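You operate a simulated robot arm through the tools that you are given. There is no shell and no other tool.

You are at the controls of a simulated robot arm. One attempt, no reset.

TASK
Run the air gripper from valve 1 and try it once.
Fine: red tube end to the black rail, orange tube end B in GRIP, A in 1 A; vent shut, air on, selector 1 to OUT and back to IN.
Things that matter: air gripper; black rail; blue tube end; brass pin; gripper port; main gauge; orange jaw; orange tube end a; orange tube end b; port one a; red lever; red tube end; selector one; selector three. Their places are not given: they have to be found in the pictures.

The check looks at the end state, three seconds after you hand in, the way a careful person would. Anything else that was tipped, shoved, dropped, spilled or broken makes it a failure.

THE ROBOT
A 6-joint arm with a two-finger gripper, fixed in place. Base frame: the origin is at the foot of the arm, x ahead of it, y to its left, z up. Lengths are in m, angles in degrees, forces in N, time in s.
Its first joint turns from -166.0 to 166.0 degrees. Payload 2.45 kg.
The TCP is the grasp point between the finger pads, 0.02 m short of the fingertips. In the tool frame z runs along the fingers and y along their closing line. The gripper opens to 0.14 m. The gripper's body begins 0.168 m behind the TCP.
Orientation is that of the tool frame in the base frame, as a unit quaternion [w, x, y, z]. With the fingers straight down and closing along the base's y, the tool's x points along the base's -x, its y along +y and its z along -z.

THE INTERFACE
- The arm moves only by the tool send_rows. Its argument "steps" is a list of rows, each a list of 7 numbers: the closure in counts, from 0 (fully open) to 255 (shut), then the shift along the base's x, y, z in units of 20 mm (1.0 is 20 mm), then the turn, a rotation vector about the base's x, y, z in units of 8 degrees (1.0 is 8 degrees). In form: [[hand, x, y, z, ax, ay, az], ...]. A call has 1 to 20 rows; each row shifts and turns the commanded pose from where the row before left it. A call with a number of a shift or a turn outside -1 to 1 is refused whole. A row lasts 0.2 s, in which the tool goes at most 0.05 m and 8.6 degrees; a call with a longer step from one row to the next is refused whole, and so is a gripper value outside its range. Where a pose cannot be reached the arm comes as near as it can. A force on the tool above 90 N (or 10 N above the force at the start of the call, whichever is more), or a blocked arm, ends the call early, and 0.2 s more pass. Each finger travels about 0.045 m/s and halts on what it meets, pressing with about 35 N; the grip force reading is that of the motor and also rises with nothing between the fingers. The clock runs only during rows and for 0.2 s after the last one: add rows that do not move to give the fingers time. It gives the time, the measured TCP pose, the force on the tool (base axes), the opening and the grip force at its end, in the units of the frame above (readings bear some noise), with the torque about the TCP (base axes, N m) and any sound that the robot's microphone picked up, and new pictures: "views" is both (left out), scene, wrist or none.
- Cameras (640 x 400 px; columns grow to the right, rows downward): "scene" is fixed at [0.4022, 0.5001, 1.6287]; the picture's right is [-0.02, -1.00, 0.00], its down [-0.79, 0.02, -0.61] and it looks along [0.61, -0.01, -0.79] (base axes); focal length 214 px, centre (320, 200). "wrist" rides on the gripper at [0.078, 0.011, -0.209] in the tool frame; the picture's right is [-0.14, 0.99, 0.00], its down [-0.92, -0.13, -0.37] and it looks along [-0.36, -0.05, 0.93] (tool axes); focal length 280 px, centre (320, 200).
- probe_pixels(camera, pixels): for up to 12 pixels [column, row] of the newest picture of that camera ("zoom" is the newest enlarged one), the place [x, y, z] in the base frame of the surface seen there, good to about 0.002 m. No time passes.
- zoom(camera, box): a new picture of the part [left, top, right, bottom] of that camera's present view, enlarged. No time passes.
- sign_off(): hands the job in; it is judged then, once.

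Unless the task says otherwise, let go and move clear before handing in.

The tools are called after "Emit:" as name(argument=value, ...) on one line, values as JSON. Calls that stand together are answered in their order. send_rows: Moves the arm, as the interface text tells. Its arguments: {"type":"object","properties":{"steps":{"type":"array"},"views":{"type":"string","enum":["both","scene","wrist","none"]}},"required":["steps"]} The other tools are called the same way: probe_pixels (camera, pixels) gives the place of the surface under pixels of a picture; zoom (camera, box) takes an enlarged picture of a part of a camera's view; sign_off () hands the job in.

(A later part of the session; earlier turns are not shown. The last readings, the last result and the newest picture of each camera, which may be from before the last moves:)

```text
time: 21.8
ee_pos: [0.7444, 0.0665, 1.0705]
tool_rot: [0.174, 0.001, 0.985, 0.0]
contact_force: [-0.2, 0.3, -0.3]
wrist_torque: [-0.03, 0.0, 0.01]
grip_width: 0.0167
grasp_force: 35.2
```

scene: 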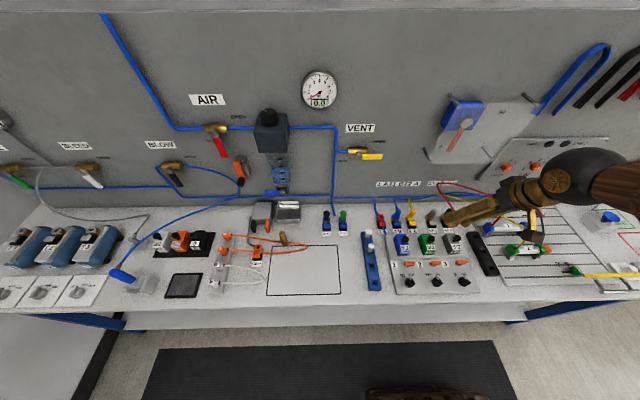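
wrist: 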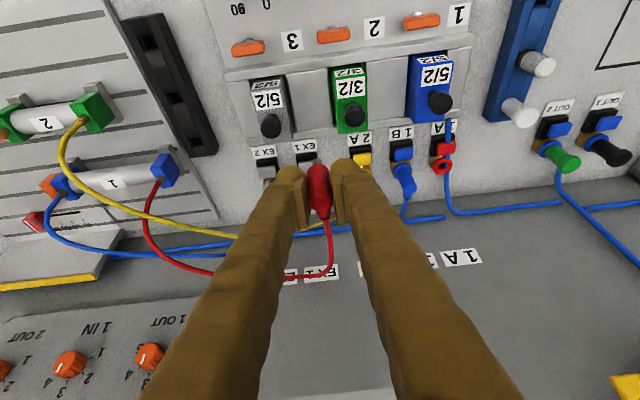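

The plug is held and the red tube follows freely. Continue to above the middle socket.

Emit:
send_rows(steps=[[255, -0.174, -0.925, 0, 0, 0, 0], [255, -0.174, -0.925, 0, 0, 0, 0], [255, -0.174, -0.925, 0, 0, 0, 0], [255, -0.174, -0.925, 0, 0, 0, 0], [255, -0.174, -0.925, 0, 0, 0, 0], [255, -0.174, -0.925, 0, 0, 0, 0], [255, -0.174, -0.925, 0, 0, 0, 0], [255, -0.174, -0.925, 0, 0, 0, 0], [255, -0.174, -0.925, 0, 0, 0, 0], [255, 0, 0, -0.75, 0, 0, 0], [255, 0, 0, -0.75, 0, 0, 0], [255, 0, 0, -0.75, 0, 0, 0], [255, 0, 0, -0.75, 0, 0, 0]])

Emit:
zoom(camera="wrist", box=[240, 60, 400, 240])

Emit:
zoom(camera="scene", box=[455, 205, 545, 285])

```text
time: 24.6
ee_pos: [0.714, -0.0997, 1.0099]
tool_rot: [0.174, -0.001, 0.985, 0.0]
contact_force: [0.1, 1.1, 0.6]
wrist_torque: [0.04, 0.01, 0.0]
grip_width: 0.0164
grasp_force: 35.0
```

scene: 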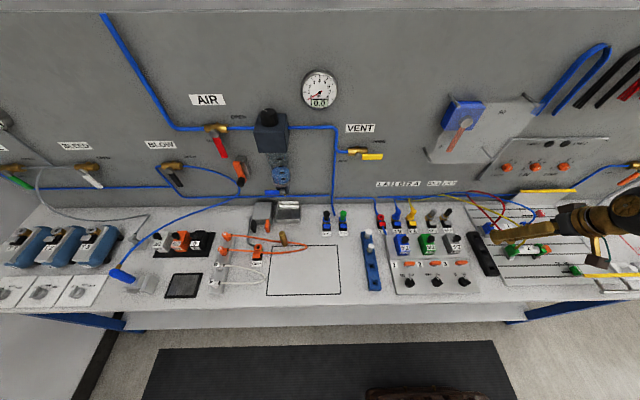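
wrist: 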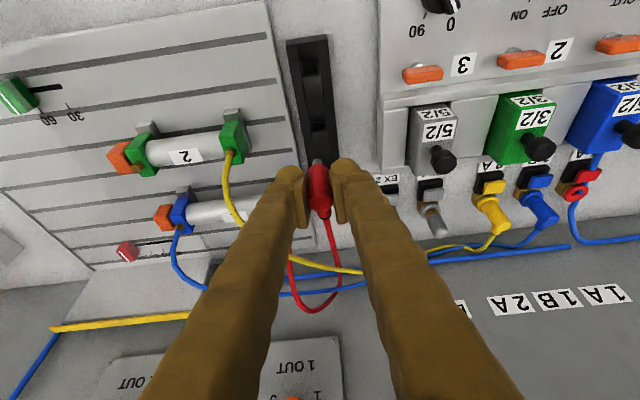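

```text
2.22 times, centred on (320, 150) of wrist
```

zoom: 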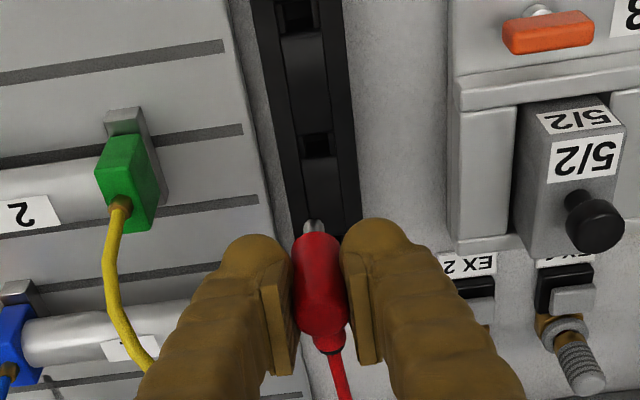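

```text
5.00 times, centred on (500, 245) of scene
```

zoom: 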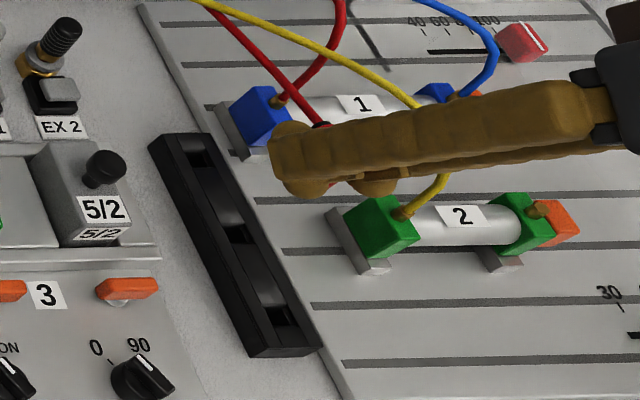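

The stem at (313,225) is over the rail; the sockets show at (297,15) and (318,145). I'll zoom and probe socket edges for the exact centre.

Emit:
zoom(camera="wrist", box=[290, 80, 350, 170])

```text
4.44 times, centred on (320, 125) of wrist
```

zoom: 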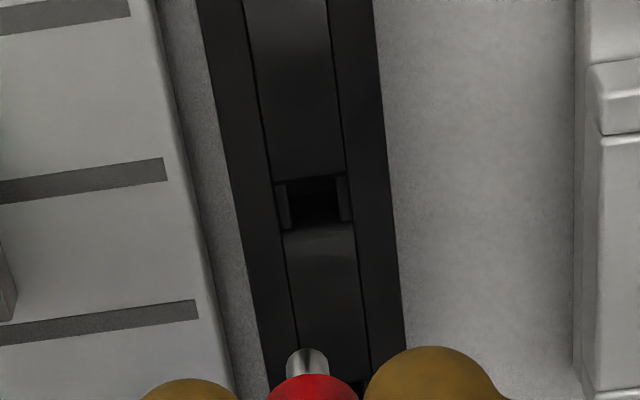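

Emit:
probe_pixels(camera="zoom", pixels=[[310, 172], [316, 234], [314, 205], [272, 185], [352, 178], [318, 260], [300, 150], [250, 250], [385, 250], [305, 355], [290, 60], [316, 222]])

```text
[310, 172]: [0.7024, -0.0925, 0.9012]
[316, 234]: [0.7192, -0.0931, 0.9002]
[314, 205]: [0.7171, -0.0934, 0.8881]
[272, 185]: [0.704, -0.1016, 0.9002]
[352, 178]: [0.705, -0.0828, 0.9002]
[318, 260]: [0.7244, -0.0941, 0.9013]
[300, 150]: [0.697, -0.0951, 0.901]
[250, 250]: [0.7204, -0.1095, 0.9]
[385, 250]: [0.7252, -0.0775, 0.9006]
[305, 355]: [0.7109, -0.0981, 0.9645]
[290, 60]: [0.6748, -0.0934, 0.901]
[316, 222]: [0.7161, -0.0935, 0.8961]
```

Socket spans x 0.7025–0.718, y -0.1016–-0.083, centre ≈(0.7105, -0.093). I'll shift (-3.8, +6.2 mm), lower to z≈0.965 and check the stem alignment.

Emit:
send_rows(steps=[[255, -0.19, 0.31, 0, 0, 0, 0], [255, 0, 0, -0.5, 0, 0, 0], [255, 0, 0, -0.5, 0, 0, 0], [255, 0, 0, -0.5, 0, 0, 0], [255, 0, 0, -0.5, 0, 0, 0], [255, 0, 0, -0.25, 0, 0, 0]])

Emit:
zoom(camera="wrist", box=[280, 100, 360, 220])

Emit:
zoom(camera="scene", box=[455, 220, 525, 275])

```text
time: 26.0
ee_pos: [0.709, -0.0936, 0.9643]
tool_rot: [0.174, 0.0, 0.985, 0.0]
contact_force: [0.1, 0.1, -0.2]
wrist_torque: [0.03, -0.01, -0.01]
grip_width: 0.0166
grasp_force: 34.6
```

scene: 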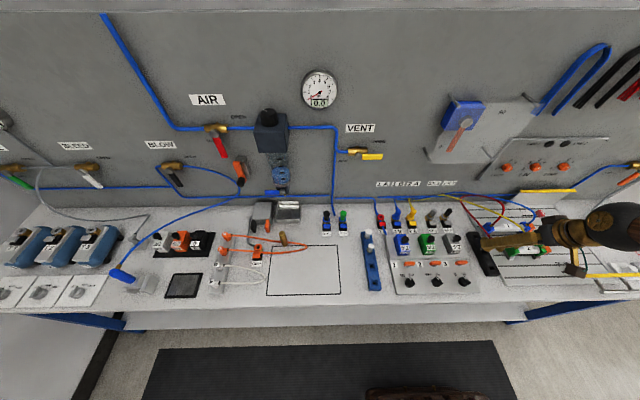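
wrist: 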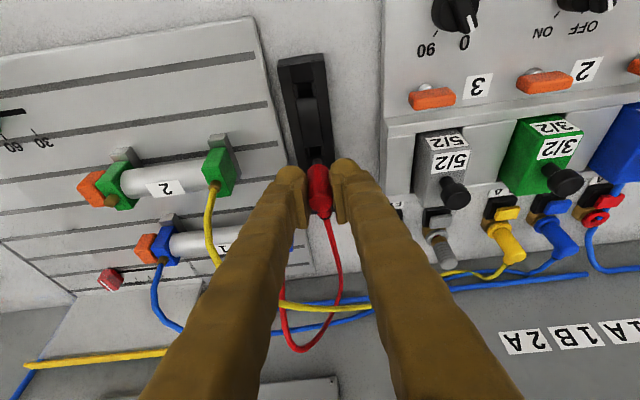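

```text
3.33 times, centred on (320, 160) of wrist
```

zoom: 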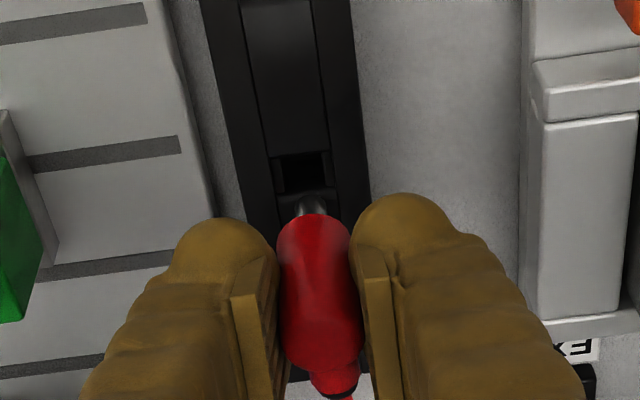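

```text
7.27 times, centred on (490, 248) of scene
```

zoom: 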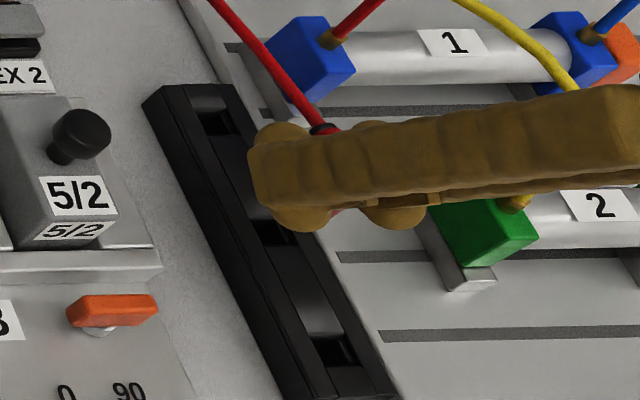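

The stem (312,208) lines up with the socket (303,172) as it drops. Lower slowly and watch the force.

Emit:
send_rows(steps=[[255, 0.04, 0.02, -0.2, 0, 0, 0], [255, 0, 0, -0.2, 0, 0, 0], [255, 0, 0, -0.2, 0, 0, 0], [255, 0, 0, -0.2, 0, 0, 0]], views="wrist")

Emit:
zoom(camera="wrist", box=[280, 100, 360, 220])

```text
time: 27.0
ee_pos: [0.711, -0.0928, 0.9493]
tool_rot: [0.173, -0.001, 0.985, 0.0]
contact_force: [-0.5, 0.8, -0.2]
wrist_torque: [0.0, -0.03, -0.01]
grip_width: 0.0165
grasp_force: 34.8
```

wrist: 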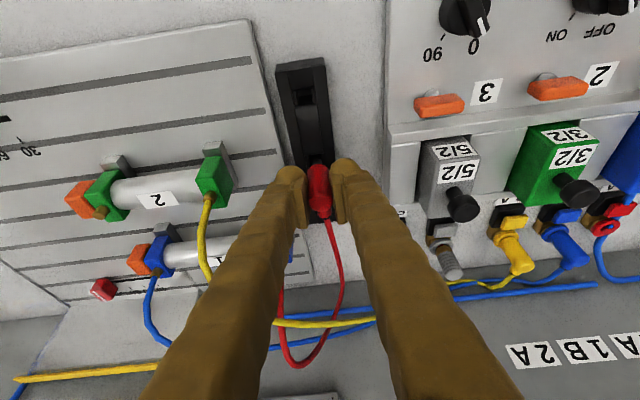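

```text
3.33 times, centred on (320, 160) of wrist
```

zoom: 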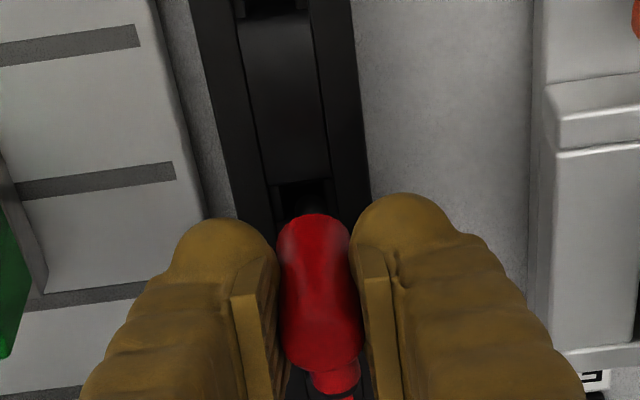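

The stem has entered the socket with no force. Continue down in small steps until it seats (expected TCP ≈0.938).

Emit:
send_rows(steps=[[255, 0, 0, -0.15, 0, 0, 0], [255, 0, 0, -0.15, 0, 0, 0], [255, 0, 0, -0.15, 0, 0, 0], [255, 0, 0, -0.1, 0, 0, 0], [255, 0, 0, 0, 0, 0, 0]], views="wrist")

Emit:
zoom(camera="wrist", box=[280, 100, 360, 220])

```text
time: 28.2
ee_pos: [0.71, -0.0928, 0.9383]
tool_rot: [0.174, 0.001, 0.985, 0.0]
contact_force: [-0.5, -1.4, -0.7]
wrist_torque: [-0.02, -0.01, 0.01]
grip_width: 0.0166
grasp_force: 34.9
```

wrist: 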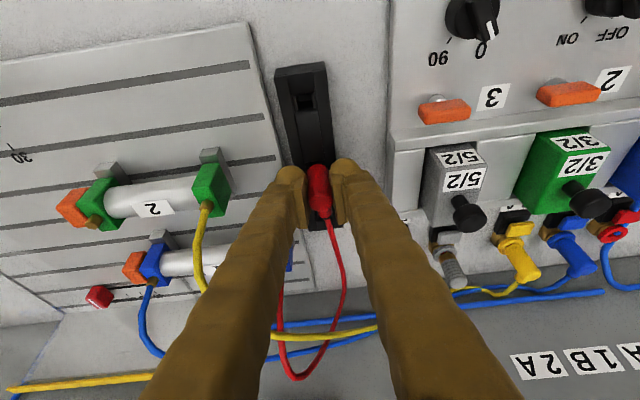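

```text
3.33 times, centred on (320, 160) of wrist
```

zoom: 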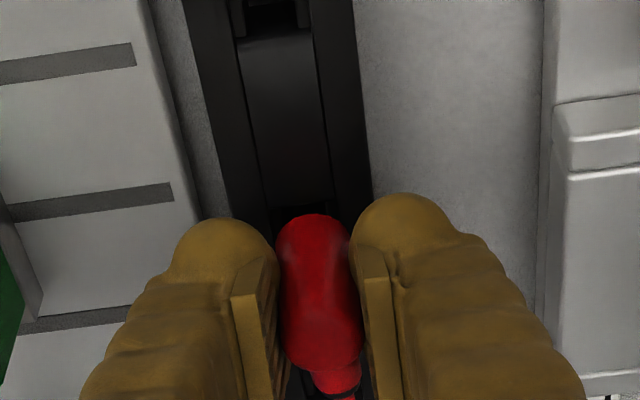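

Still no resistance at 0.938; keep lowering 2 mm at a time.

Emit:
send_rows(steps=[[255, 0, 0, -0.1, 0, 0, 0], [255, 0, 0, -0.1, 0, 0, 0], [255, 0, 0, 0, 0, 0, 0]], views="wrist")

Emit:
probe_pixels(camera="wrist", pixels=[[320, 170], [320, 180], [319, 195], [321, 210]])

```text
time: 29.0
ee_pos: [0.7091, -0.0932, 0.9342]
tool_rot: [0.174, 0.0, 0.985, 0.0]
contact_force: [0.9, -2.6, -0.2]
wrist_torque: [-0.08, 0.02, -0.01]
grip_width: 0.0166
grasp_force: 35.1
```

wrist: 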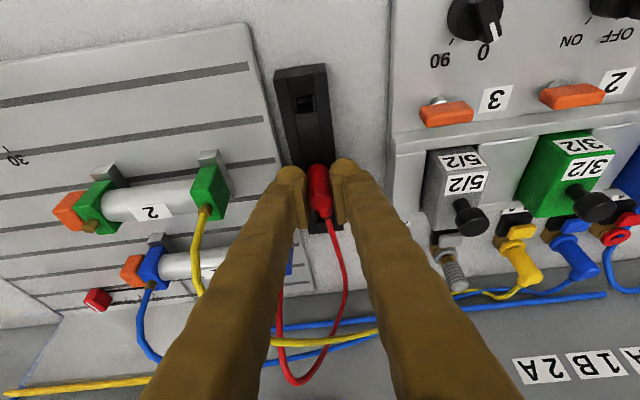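

```text
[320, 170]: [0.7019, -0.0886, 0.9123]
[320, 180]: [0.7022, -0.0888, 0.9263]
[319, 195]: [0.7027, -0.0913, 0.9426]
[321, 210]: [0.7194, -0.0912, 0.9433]
```

The plug top is now ≈0.943, close to the parked orange plugs' 0.944. A few more millimetres until I feel contact.

Emit:
send_rows(steps=[[255, 0.03, 0, -0.1, 0, 0, 0], [255, 0, 0, -0.1, 0, 0, 0], [255, 0, 0, 0, 0, 0, 0]], views="wrist")

Emit:
zoom(camera="wrist", box=[280, 100, 360, 220])

```text
time: 29.8
ee_pos: [0.7117, -0.094, 0.9312]
tool_rot: [0.175, 0.0, 0.985, 0.0]
contact_force: [-7.9, -6.7, 26.9]
wrist_torque: [-0.07, 0.12, 0.0]
grip_width: 0.0165
grasp_force: 35.2
```

wrist: 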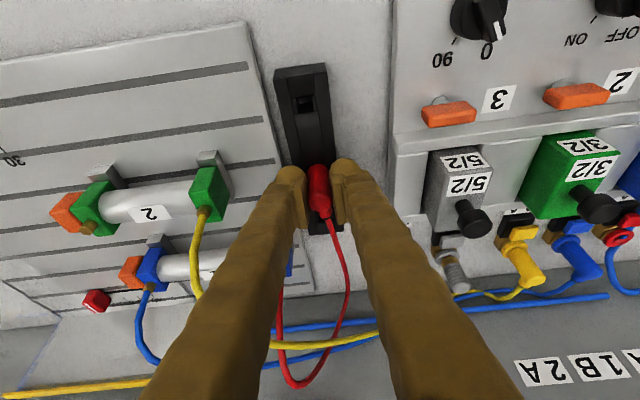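

```text
3.33 times, centred on (320, 160) of wrist
```

zoom: 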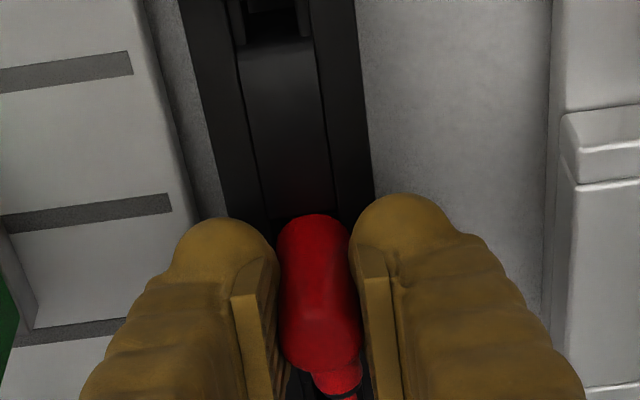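

Seated: 27 N of contact and the body sits flush on the rail. Release slightly, wait, then rise straight up along the fingers.

Emit:
send_rows(steps=[[255, 0, 0, 0.05, 0, 0, 0], [195, 0, 0, 0, 0, 0, 0], [195, 0, 0, 0, 0, 0, 0], [195, 0, 0, 0, 0, 0, 0], [195, 0, 0, 0.5, 0, 0, 0], [195, 0, 0, 0.8, 0, 0, 0], [195, 0, 0, 1, 0, 0, 0], [195, 0, 0, 1, 0, 0, 0]])

Emit:
zoom(camera="wrist", box=[260, 60, 380, 240])

Emit:
zoom(camera="scene", box=[440, 190, 540, 275])

```text
time: 31.6
ee_pos: [0.7109, -0.0923, 0.9981]
tool_rot: [0.173, 0.0, 0.985, 0.001]
contact_force: [0.2, -1.2, 0.1]
wrist_torque: [-0.03, 0.01, 0.01]
grip_width: 0.0331
grasp_force: 0.1
```

scene: 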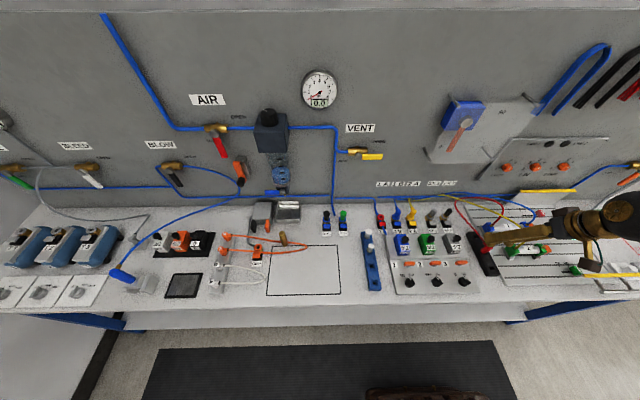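
wrist: 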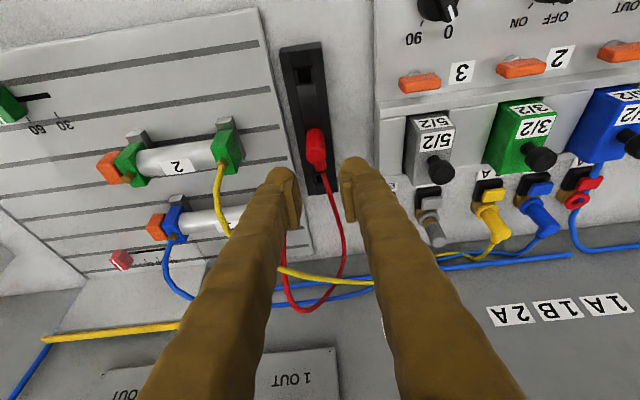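

```text
2.22 times, centred on (320, 150) of wrist
```

zoom: 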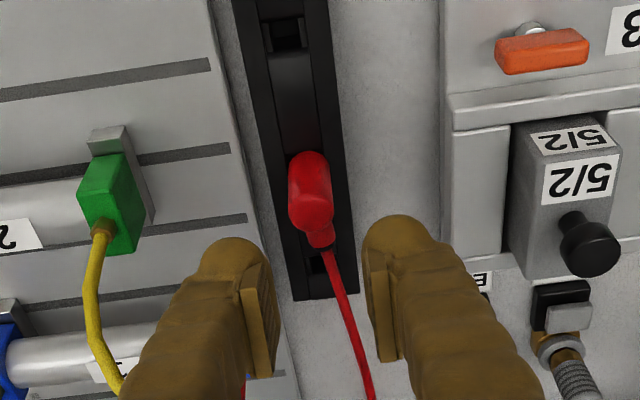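

```text
4.71 times, centred on (490, 232) of scene
```

zoom: 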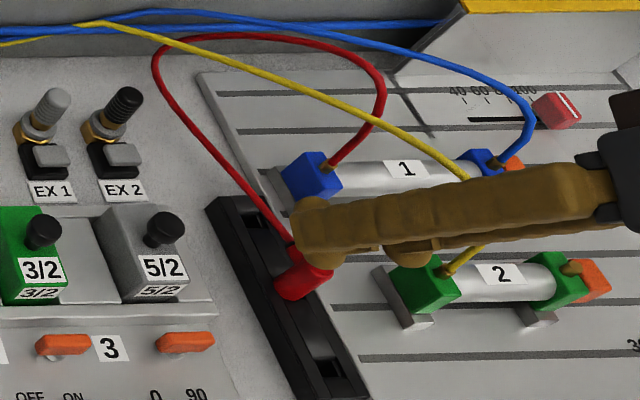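

The red plug stands in the black rail's middle socket with a free loop. Now I back off, straighten up, and travel to the orange plugs, turning the hand so the fingers close along x (the orange tubes leave toward -y).

Emit:
send_rows(steps=[[189, 0, 0, 0.95, 0, 0, 0], [189, 0, 0, 0.95, 0, 0, 0], [189, -0.9, 0, 0.95, 0, 0.4, 0], [189, -0.9, 0, 0.95, 0, 0.4, 0], [189, -0.9, 0, 0.95, 0, 0.4, 0], [189, -0.9, 0, 0.95, 0, 0.4, 0], [189, -0.9, 0, 0.95, 0, 0.4, 0], [189, -0.9, 0, 0.95, 0, 0.5, 0], [189, 0, 0.95, 0, 0, 0, 0.35], [189, 0, 0.95, 0, 0, 0, 0.35], [189, 0, 0.95, 0, 0, 0, 0.35], [189, 0, 0.95, 0, 0, 0, 0.35], [189, 0, 0.95, 0, 0, 0, 0.35], [189, 0, 0.95, 0, 0, 0, 0.35], [189, 0, 0.95, 0, 0, 0, 0.35], [189, 0, 0.95, 0, 0, 0, 0.35], [189, 0, 0.95, 0, 0, 0, 0.35], [189, 0, 0.95, 0, 0, 0, 0.35], [189, 0, 0.95, 0, 0, 0, 0.35], [189, 0, 0.95, 0, 0, 0, 0.35]], views="scene")

Emit:
zoom(camera="scene", box=[455, 205, 545, 285])

```text
time: 35.8
ee_pos: [0.6034, 0.1352, 1.1494]
tool_rot: [-0.001, -0.29, 0.957, 0.0]
contact_force: [0.3, 0.3, 0.6]
wrist_torque: [0.01, 0.02, 0.0]
grip_width: 0.0362
grasp_force: 0.0
```

scene: 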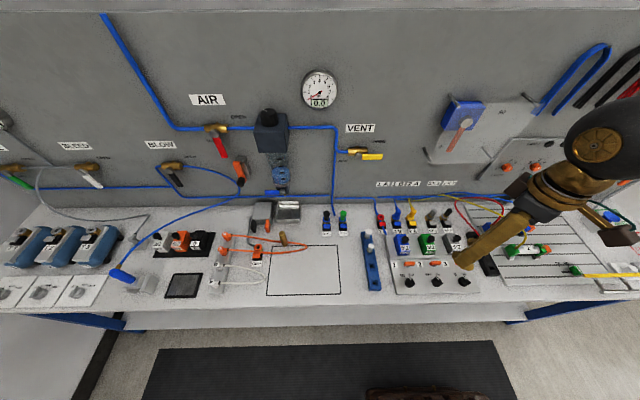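

```text
5.00 times, centred on (500, 245) of scene
```

zoom: 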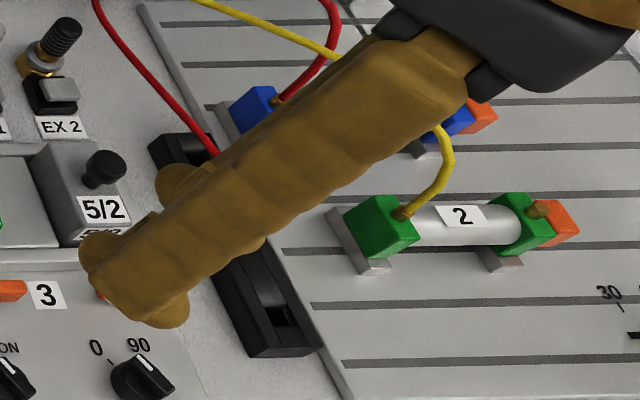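

All fine so far; continue along +y to the orange side while finishing the quarter turn.

Emit:
send_rows(steps=[[189, 0, 0.99, 0, 0, 0, 0.371], [189, 0, 0.99, 0, 0, 0, 0.371], [189, 0, 0.99, 0, 0, 0, 0.371], [189, 0, 0.99, 0, 0, 0, 0.371], [189, 0, 0.99, 0, 0, 0, 0.371], [189, 0, 0.99, 0, 0, 0, 0.371], [189, 0, 0.99, 0, 0, 0, 0.371], [189, 0, 0.99, 0, 0, 0, 0.371], [189, 0, 0.99, 0, 0, 0, 0.371], [189, 0, 0.99, 0, 0, 0, 0.371], [189, 0, 0.99, 0, 0, 0, 0.371], [189, 0, 0.99, 0, 0, 0, 0.371], [189, 0, 0.99, 0, 0, 0, 0.371], [189, 0, 0.99, 0, 0, 0, 0.371], [189, 0, 0.99, 0, 0, 0, 0.371], [189, 0, 0.99, 0, 0, 0, 0.371], [189, 0, 0.99, 0, 0, 0, 0.371], [189, 0, 0.99, 0, 0, 0, 0.371], [189, 0, 0.99, 0, 0, 0, 0.371]])

Emit:
zoom(camera="scene", box=[440, 190, 540, 275])

```text
time: 39.8
ee_pos: [0.6033, 0.5108, 1.1496]
tool_rot: [0.0, 0.708, -0.706, 0.0]
contact_force: [-0.1, -0.2, -0.2]
wrist_torque: [0.01, -0.03, 0.0]
grip_width: 0.0364
grasp_force: 0.1
```

scene: 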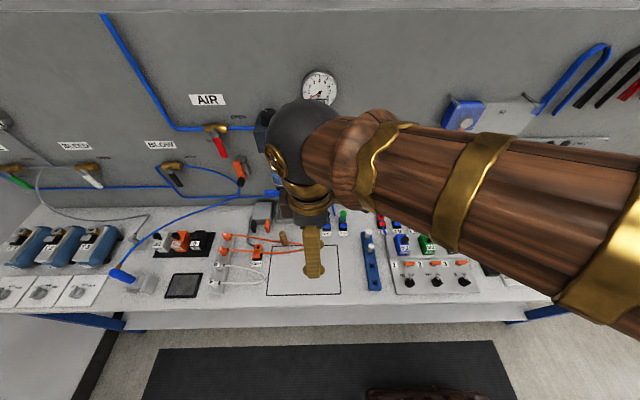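
wrist: 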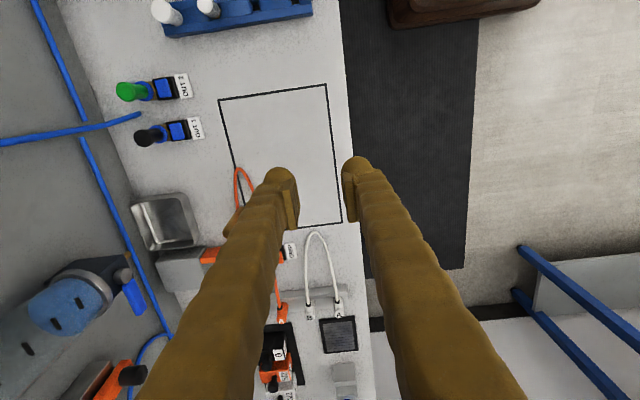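

```text
4.71 times, centred on (490, 232) of scene
```

zoom: 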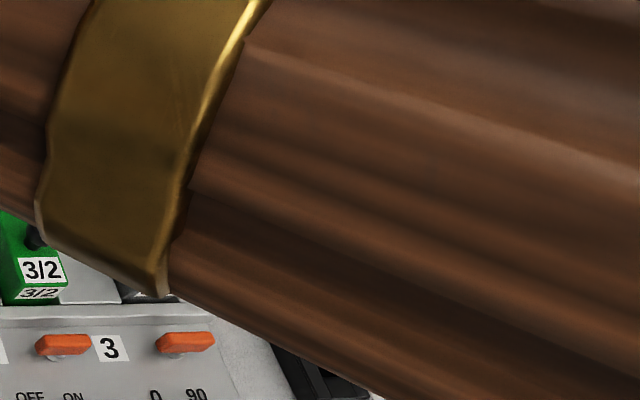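

The hand now closes along x with the camera on the -y side. Next lean the tool 35° toward +y and move to hover near the orange plugs.

Emit:
send_rows(steps=[[189, 0.526, 0.881, -0.344, 0.3365, 0, 0], [189, 0.526, 0.881, -0.344, 0.3365, 0, 0], [189, 0.526, 0.881, -0.344, 0.3365, 0, 0], [189, 0.526, 0.881, -0.344, 0.3365, 0, 0], [189, 0.526, 0.881, -0.344, 0.3365, 0, 0], [189, 0.526, 0.881, -0.344, 0.3365, 0, 0], [189, 0.526, 0.881, -0.344, 0.3365, 0, 0], [189, 0.526, 0.881, -0.344, 0.3365, 0, 0], [189, 0.526, 0.881, -0.344, 0.3365, 0, 0], [189, 0.526, 0.881, -0.344, 0.3365, 0, 0], [189, 0.526, 0.881, -0.344, 0.3365, 0, 0], [189, 0.526, 0.881, -0.344, 0.3365, 0, 0], [189, 0.526, 0.881, -0.344, 0.3365, 0, 0]])

```text
time: 42.6
ee_pos: [0.7388, 0.7393, 1.0604]
tool_rot: [-0.212, 0.675, -0.674, -0.213]
contact_force: [-0.5, -0.1, -0.3]
wrist_torque: [-0.02, -0.04, -0.02]
grip_width: 0.0364
grasp_force: 0.0
```

scene: 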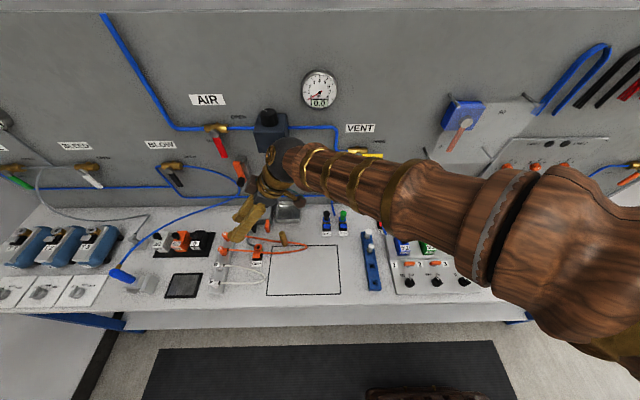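
wrist: 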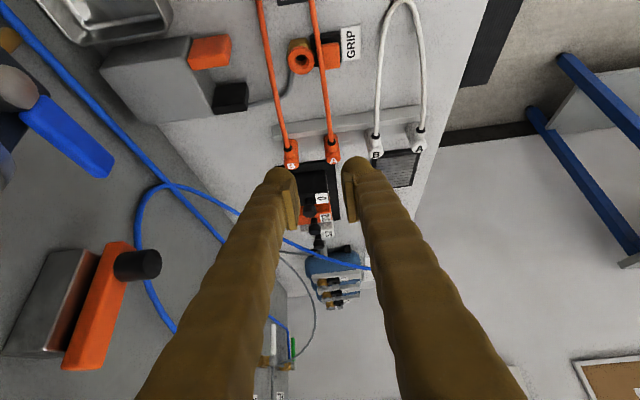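

I can see B at (291,155) and A at (333,145) on the grey rail, GRIP ring at (300,57). Zoom and probe them.

Emit:
zoom(camera="wrist", box=[250, 90, 390, 190])

Emit:
probe_pixels(camera="zoom", pixels=[[300, 50], [320, 100]])

Emit:
zoom(camera="wrist", box=[230, 20, 370, 110])

```text
4.00 times, centred on (320, 140) of wrist
```

zoom: 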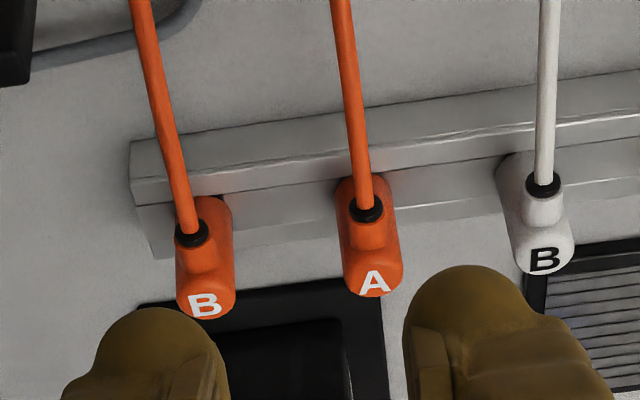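

```text
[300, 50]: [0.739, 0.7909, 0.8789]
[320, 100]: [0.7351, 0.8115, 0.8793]
```

```text
4.44 times, centred on (300, 65) of wrist
```

zoom: 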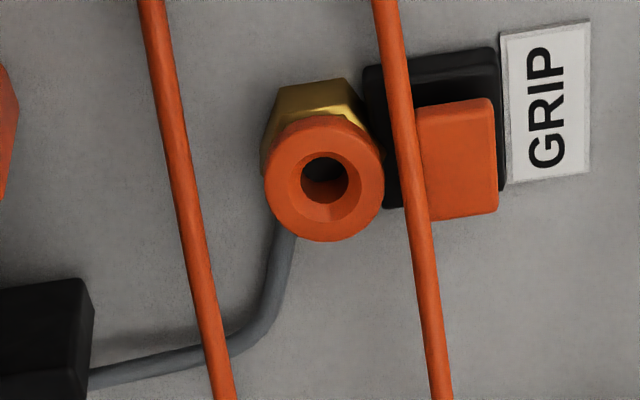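

The GRIP ring and strands are clear. Probe the ring edges, then the B plug.

Emit:
probe_pixels(camera="zoom", pixels=[[275, 180], [376, 180], [325, 125], [325, 230], [290, 180], [360, 180], [325, 145], [460, 160], [405, 130], [185, 200], [325, 90], [60, 310]])

Emit:
zoom(camera="wrist", box=[250, 90, 390, 190])

Emit:
probe_pixels(camera="zoom", pixels=[[207, 303], [212, 215], [182, 275], [232, 250], [198, 262], [193, 236], [373, 285], [348, 250], [400, 250], [370, 235], [365, 190], [300, 150]])

```text
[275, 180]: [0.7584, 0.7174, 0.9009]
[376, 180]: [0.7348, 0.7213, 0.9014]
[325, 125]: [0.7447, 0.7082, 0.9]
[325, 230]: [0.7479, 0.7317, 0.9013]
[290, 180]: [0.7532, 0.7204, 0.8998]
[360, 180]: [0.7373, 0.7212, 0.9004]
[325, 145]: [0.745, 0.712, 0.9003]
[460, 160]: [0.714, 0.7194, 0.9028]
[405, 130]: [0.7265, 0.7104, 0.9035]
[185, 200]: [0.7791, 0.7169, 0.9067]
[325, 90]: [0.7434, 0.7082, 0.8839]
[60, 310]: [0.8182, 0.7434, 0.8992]
```

```text
4.00 times, centred on (320, 140) of wrist
```

zoom: 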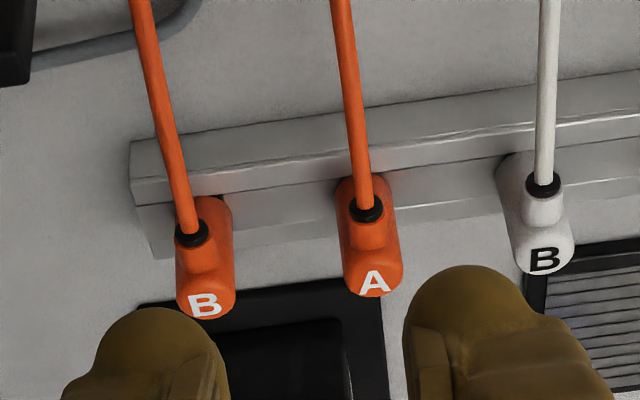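

```text
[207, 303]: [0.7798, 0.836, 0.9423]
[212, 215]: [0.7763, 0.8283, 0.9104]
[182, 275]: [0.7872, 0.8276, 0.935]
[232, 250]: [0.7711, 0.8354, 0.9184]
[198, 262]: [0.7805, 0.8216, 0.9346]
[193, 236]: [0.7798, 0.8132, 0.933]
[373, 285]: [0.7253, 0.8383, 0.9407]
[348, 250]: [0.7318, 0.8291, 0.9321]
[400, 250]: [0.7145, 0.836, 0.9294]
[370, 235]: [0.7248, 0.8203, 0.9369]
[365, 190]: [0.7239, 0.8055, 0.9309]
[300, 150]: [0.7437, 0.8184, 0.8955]
```

B plug centre ≈(0.779, 0.836), top 0.943; A ≈(0.7235, 0.837); GRIP ring centre ≈(0.7466, 0.7197), top 0.9005. Move above B and check.

Emit:
send_rows(steps=[[189, 0.402, 0.962, -0.604, 0, 0, 0], [189, 0.402, 0.962, -0.604, 0, 0, 0], [189, 0.402, 0.962, -0.604, 0, 0, 0], [189, 0.402, 0.962, -0.604, 0, 0, 0], [189, 0.402, 0.962, -0.604, 0, 0, 0]])

Emit:
zoom(camera="wrist", box=[250, 90, 390, 220])

```text
time: 43.8
ee_pos: [0.7797, 0.8354, 0.9988]
tool_rot: [-0.212, 0.675, -0.674, -0.213]
contact_force: [-0.2, 0.3, -0.2]
wrist_torque: [-0.01, -0.02, -0.03]
grip_width: 0.0363
grasp_force: 0.1
```

scene: 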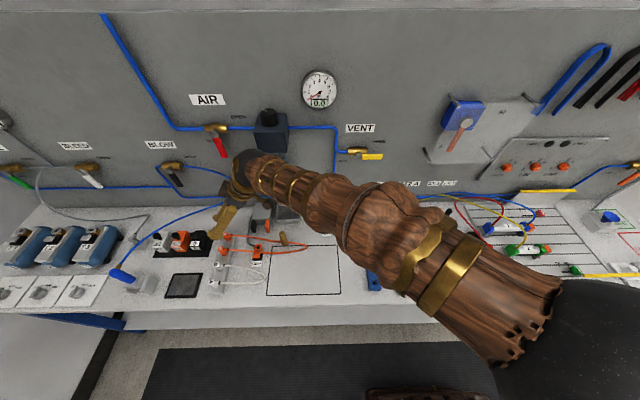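
wrist: 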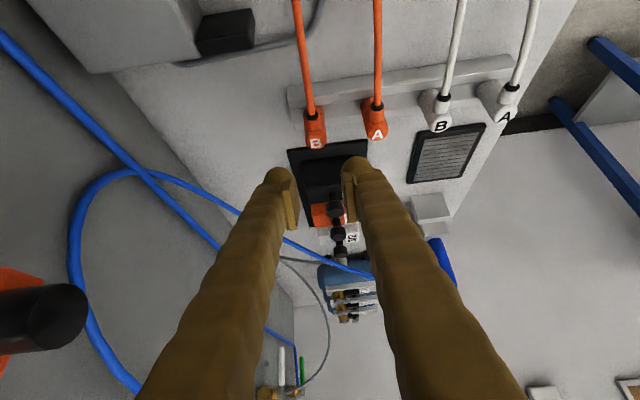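

```text
3.08 times, centred on (320, 155) of wrist
```

zoom: 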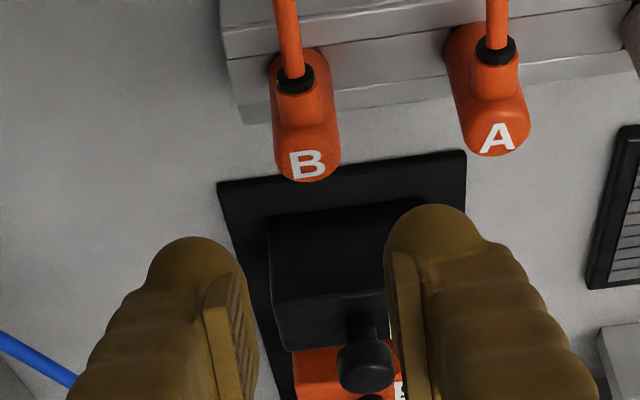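

A black valve box sits just behind B; probing its nearest edges for fingertip clearance.

Emit:
probe_pixels(camera="zoom", pixels=[[330, 218], [280, 220], [375, 215], [330, 300], [365, 330], [365, 365], [330, 350], [320, 190], [308, 165], [305, 100]])

Emit:
probe_pixels(camera="scene", pixels=[[200, 237], [205, 235], [208, 245], [197, 232]])

```text
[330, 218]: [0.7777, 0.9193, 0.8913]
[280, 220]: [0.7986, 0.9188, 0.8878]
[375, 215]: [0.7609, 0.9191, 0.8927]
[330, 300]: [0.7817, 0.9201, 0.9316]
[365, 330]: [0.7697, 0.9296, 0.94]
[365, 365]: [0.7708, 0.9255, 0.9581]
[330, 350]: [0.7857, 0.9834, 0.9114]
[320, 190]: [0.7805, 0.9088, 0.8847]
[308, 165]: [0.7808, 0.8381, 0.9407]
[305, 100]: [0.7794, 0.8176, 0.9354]
```

```text
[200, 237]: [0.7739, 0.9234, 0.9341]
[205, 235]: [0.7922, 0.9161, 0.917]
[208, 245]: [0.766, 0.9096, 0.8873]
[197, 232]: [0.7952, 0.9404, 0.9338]
```

The box begins at y≈0.919, well clear. Lower onto B and close.

Emit:
send_rows(steps=[[189, 0, 0, -0.6, 0, 0, 0], [189, 0, 0, -0.6, 0, 0, 0], [189, 0, 0, -0.6, 0, 0, 0], [189, 0, 0, -0.6, 0, 0, 0], [189, 0, 0, -0.6, 0, 0, 0], [189, 0, 0, -0.2, 0, 0, 0], [189, 0, 0, 0, 0, 0, 0], [255, 0, 0, 0, 0, 0, 0], [255, 0, 0, 0, 0, 0, 0], [255, 0, 0, 0, 0, 0, 0], [255, 0, 0, 0, 0, 0, 0]])

Emit:
zoom(camera="wrist", box=[250, 90, 390, 220])

```text
time: 46.2
ee_pos: [0.7792, 0.8351, 0.9358]
tool_rot: [-0.212, 0.675, -0.674, -0.213]
contact_force: [-0.8, -0.9, 0.0]
wrist_torque: [0.01, 0.0, 0.0]
grip_width: 0.017
grasp_force: 35.3
```

scene: 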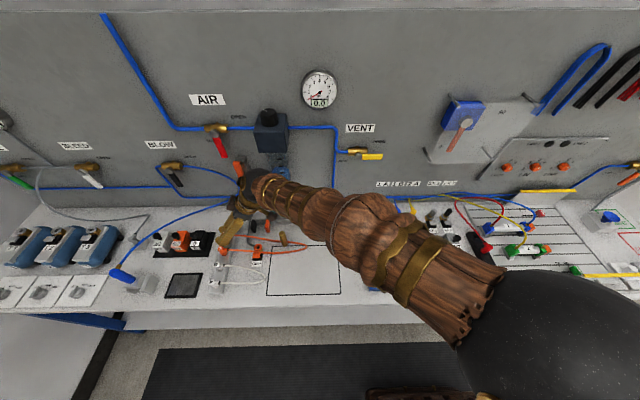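
wrist: 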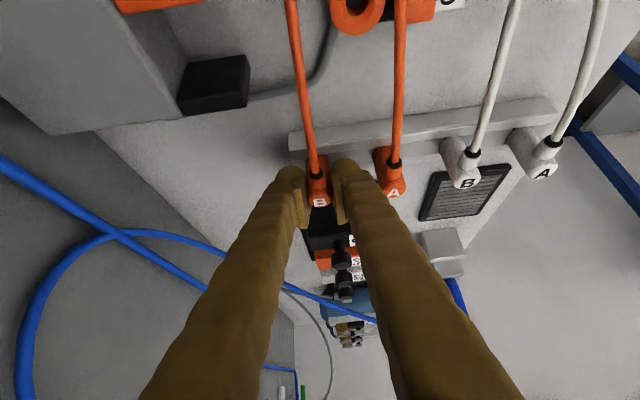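

```text
3.08 times, centred on (320, 155) of wrist
```

zoom: 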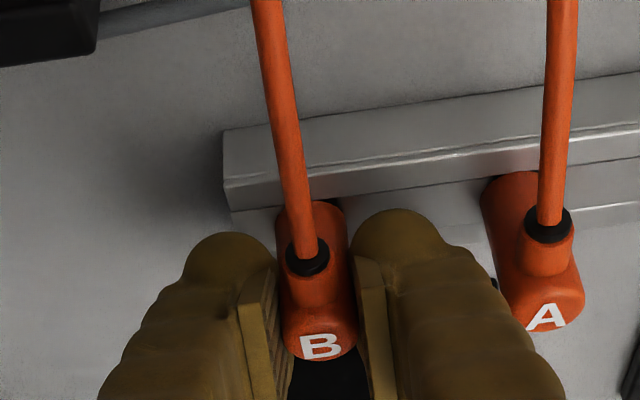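

B is gripped (17 mm). Lift gently off the grey rail and confirm it comes free.

Emit:
send_rows(steps=[[255, 0, 0, 0.2, 0, 0, 0], [255, 0, 0, 0.3, 0, 0, 0], [255, 0, 0, 0.5, 0, 0, 0], [255, 0, 0, 1, 0, 0, 0], [255, 0, 0, 1, 0, 0, 0], [255, 0, 0, 1, 0, 0, 0]])

Emit:
zoom(camera="wrist", box=[230, 40, 410, 220])

```text
time: 47.6
ee_pos: [0.7805, 0.8357, 1.0145]
tool_rot: [0.213, -0.674, 0.675, 0.213]
contact_force: [-0.7, -1.3, 0.0]
wrist_torque: [0.03, 0.02, 0.01]
grip_width: 0.0168
grasp_force: 35.5
```

scene: 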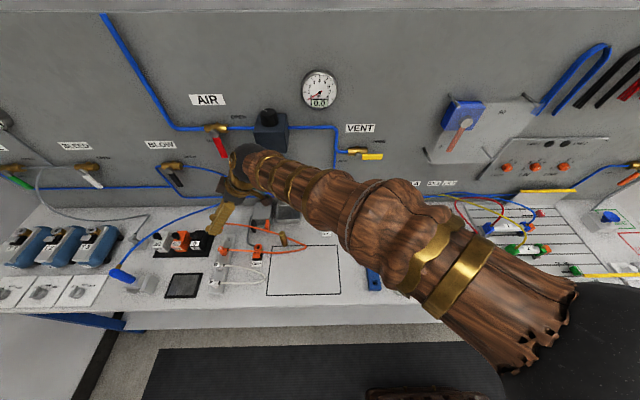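
wrist: 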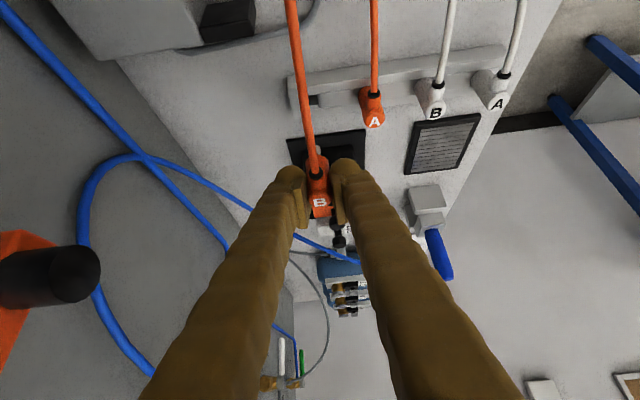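

```text
2.22 times, centred on (320, 130) of wrist
```

zoom: 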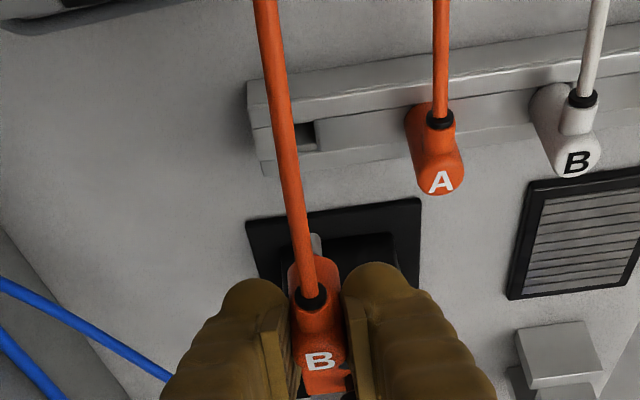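

B is free with its stem visible. Carry it to above GRIP.

Emit:
send_rows(steps=[[255, -0.278, -0.973, 0, 0, 0, 0], [255, -0.278, -0.973, 0, 0, 0, 0], [255, -0.278, -0.973, 0, 0, 0, 0], [255, -0.278, -0.973, 0, 0, 0, 0], [255, -0.278, -0.973, 0, 0, 0, 0], [255, -0.278, -0.973, 0, 0, 0, 0], [255, 0, 0, -0.75, 0, 0, 0], [255, 0, 0, -0.75, 0, 0, 0], [255, 0, 0, 0, 0, 0, 0]])

Emit:
zoom(camera="wrist", box=[250, 90, 390, 220])

Emit:
zoom(camera="scene", box=[200, 190, 320, 290])

```text
time: 49.6
ee_pos: [0.7476, 0.7179, 0.9841]
tool_rot: [0.213, -0.674, 0.675, 0.213]
contact_force: [0.3, -0.3, 0.5]
wrist_torque: [0.01, 0.01, 0.05]
grip_width: 0.0166
grasp_force: 35.0
```

scene: 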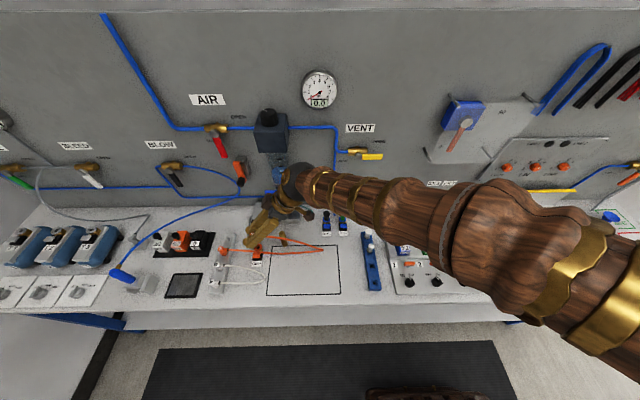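
wrist: 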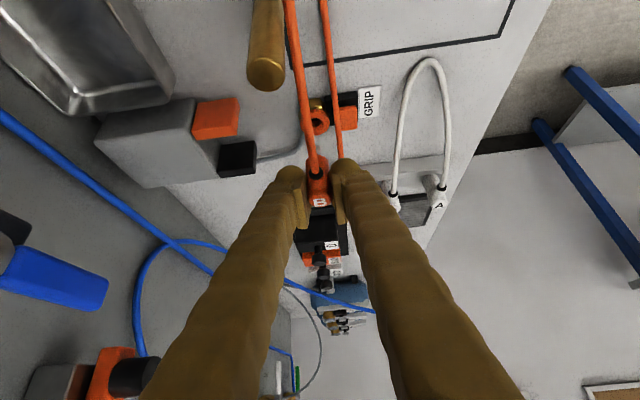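

```text
3.08 times, centred on (320, 155) of wrist
```

zoom: 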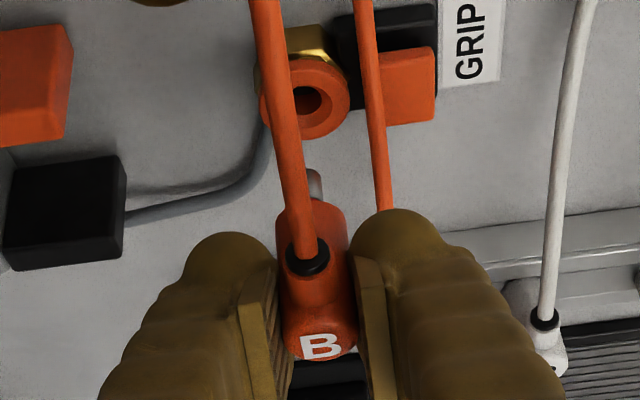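

```text
4.00 times, centred on (260, 240) of scene
```

zoom: 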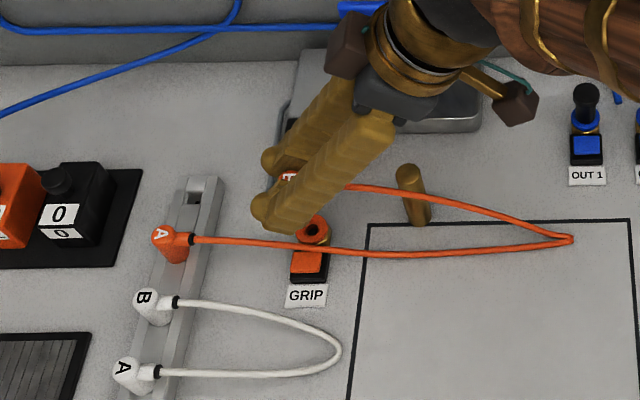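

The stem (315,180) hangs above the GRIP ring (307,100). Probe ring and stem once more for the last correction.

Emit:
zoom(camera="wrist", box=[290, 90, 350, 170])

```text
5.00 times, centred on (320, 130) of wrist
```

zoom: 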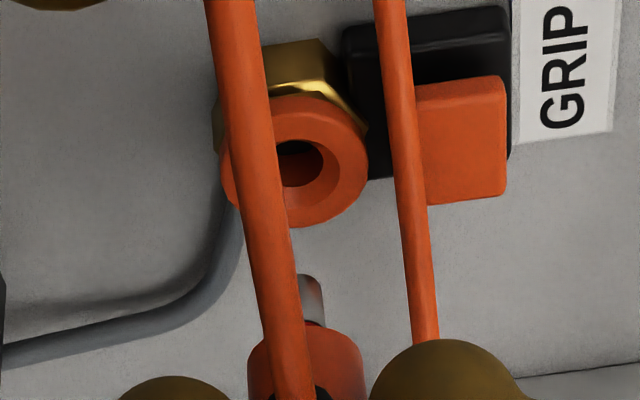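

Emit:
probe_pixels(camera="zoom", pixels=[[364, 150], [230, 175], [300, 100], [302, 222], [345, 155], [315, 280], [310, 310], [320, 300], [232, 160], [300, 130]])

```text
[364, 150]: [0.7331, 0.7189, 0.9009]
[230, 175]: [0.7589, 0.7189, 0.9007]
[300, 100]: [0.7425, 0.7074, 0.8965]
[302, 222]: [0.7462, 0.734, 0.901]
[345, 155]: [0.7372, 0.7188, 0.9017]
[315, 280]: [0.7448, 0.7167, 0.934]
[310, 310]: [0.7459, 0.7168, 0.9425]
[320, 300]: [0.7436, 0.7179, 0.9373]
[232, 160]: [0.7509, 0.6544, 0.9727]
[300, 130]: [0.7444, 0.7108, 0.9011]
```

Ring centre ≈(0.746, 0.7207); stem centre within ~1 mm. Apply a 1 mm correction and lower in small steps into the port.

Emit:
send_rows(steps=[[255, -0.05, 0.04, -0.4, 0, 0, 0], [255, 0, 0, -0.4, 0, 0, 0], [255, 0, 0, -0.3, 0, 0, 0], [255, 0, 0, -0.2, 0, 0, 0], [255, 0, 0, -0.2, 0, 0, 0], [255, 0, 0, -0.2, 0, 0, 0], [255, 0, 0, -0.1, 0, 0, 0]])

Emit:
zoom(camera="wrist", box=[270, 90, 370, 210])

```text
time: 51.2
ee_pos: [0.7449, 0.7186, 0.9485]
tool_rot: [0.213, -0.674, 0.675, 0.213]
contact_force: [0.1, 0.3, 0.1]
wrist_torque: [-0.01, -0.03, -0.04]
grip_width: 0.0171
grasp_force: 35.3
```

scene: 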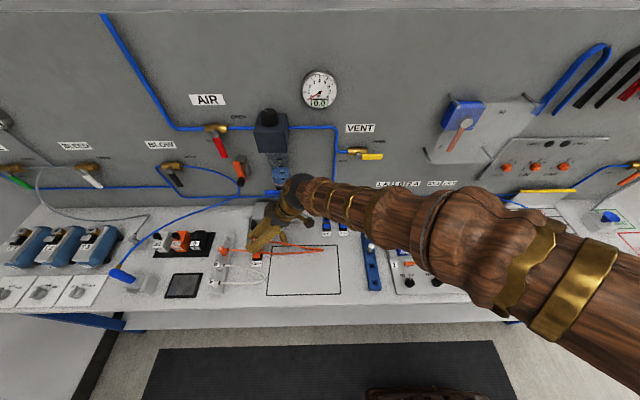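
wrist: 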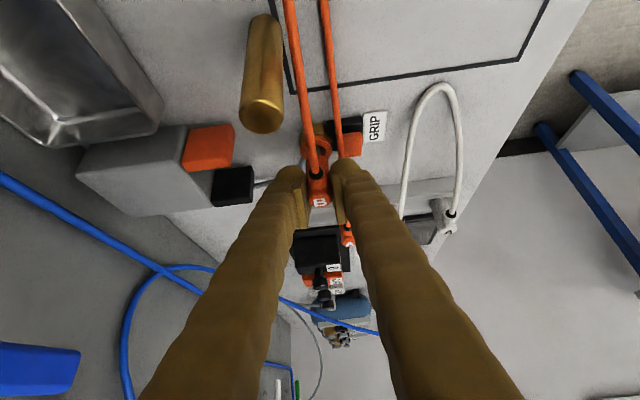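

```text
3.33 times, centred on (320, 150) of wrist
```

zoom: 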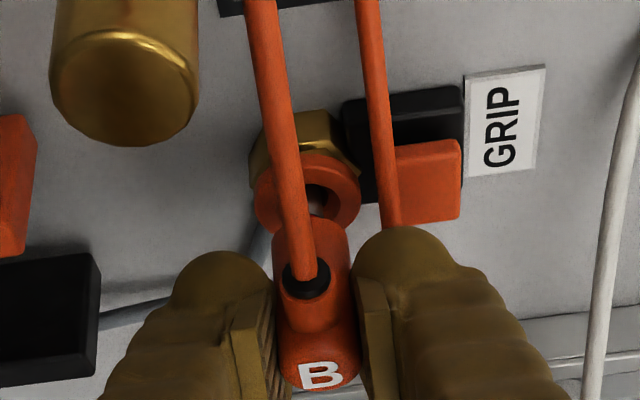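

The stem is in the ring's mouth without force. Continue down toward seating (TCP ≈0.935).

Emit:
send_rows(steps=[[255, 0, 0, -0.1, 0, 0, 0], [255, 0, 0, -0.1, 0, 0, 0], [255, 0, 0, -0.1, 0, 0, 0], [255, 0, 0, -0.1, 0, 0, 0], [255, 0, 0, -0.1, 0, 0, 0], [255, 0, 0, -0.1, 0, 0, 0], [255, 0, 0, 0, 0, 0, 0]], views="wrist")

Emit:
zoom(camera="wrist", box=[270, 90, 370, 210])

```text
time: 52.8
ee_pos: [0.7459, 0.7199, 0.9385]
tool_rot: [0.213, -0.674, 0.675, 0.213]
contact_force: [0.0, -0.2, 4.2]
wrist_torque: [-0.04, 0.0, -0.01]
grip_width: 0.0168
grasp_force: 34.9
```

wrist: 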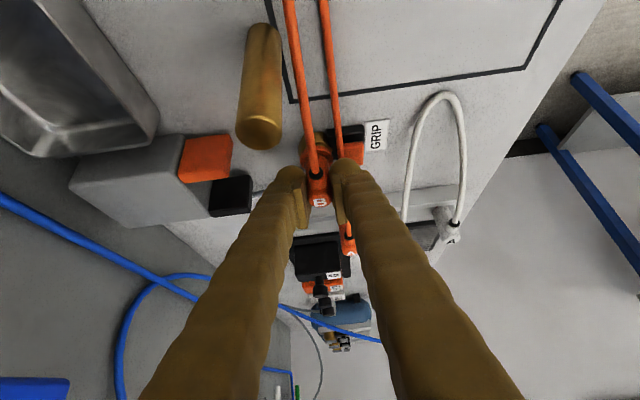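

```text
3.33 times, centred on (320, 150) of wrist
```

zoom: 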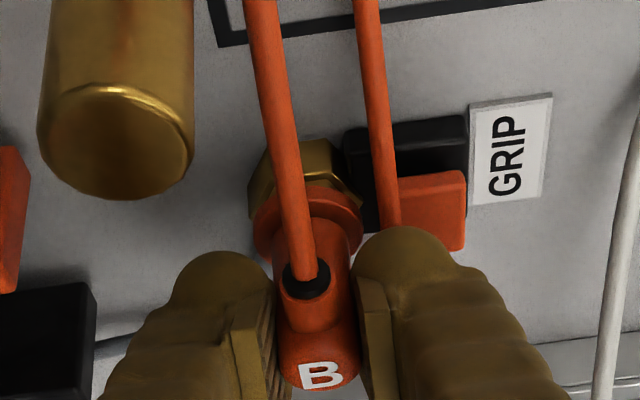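

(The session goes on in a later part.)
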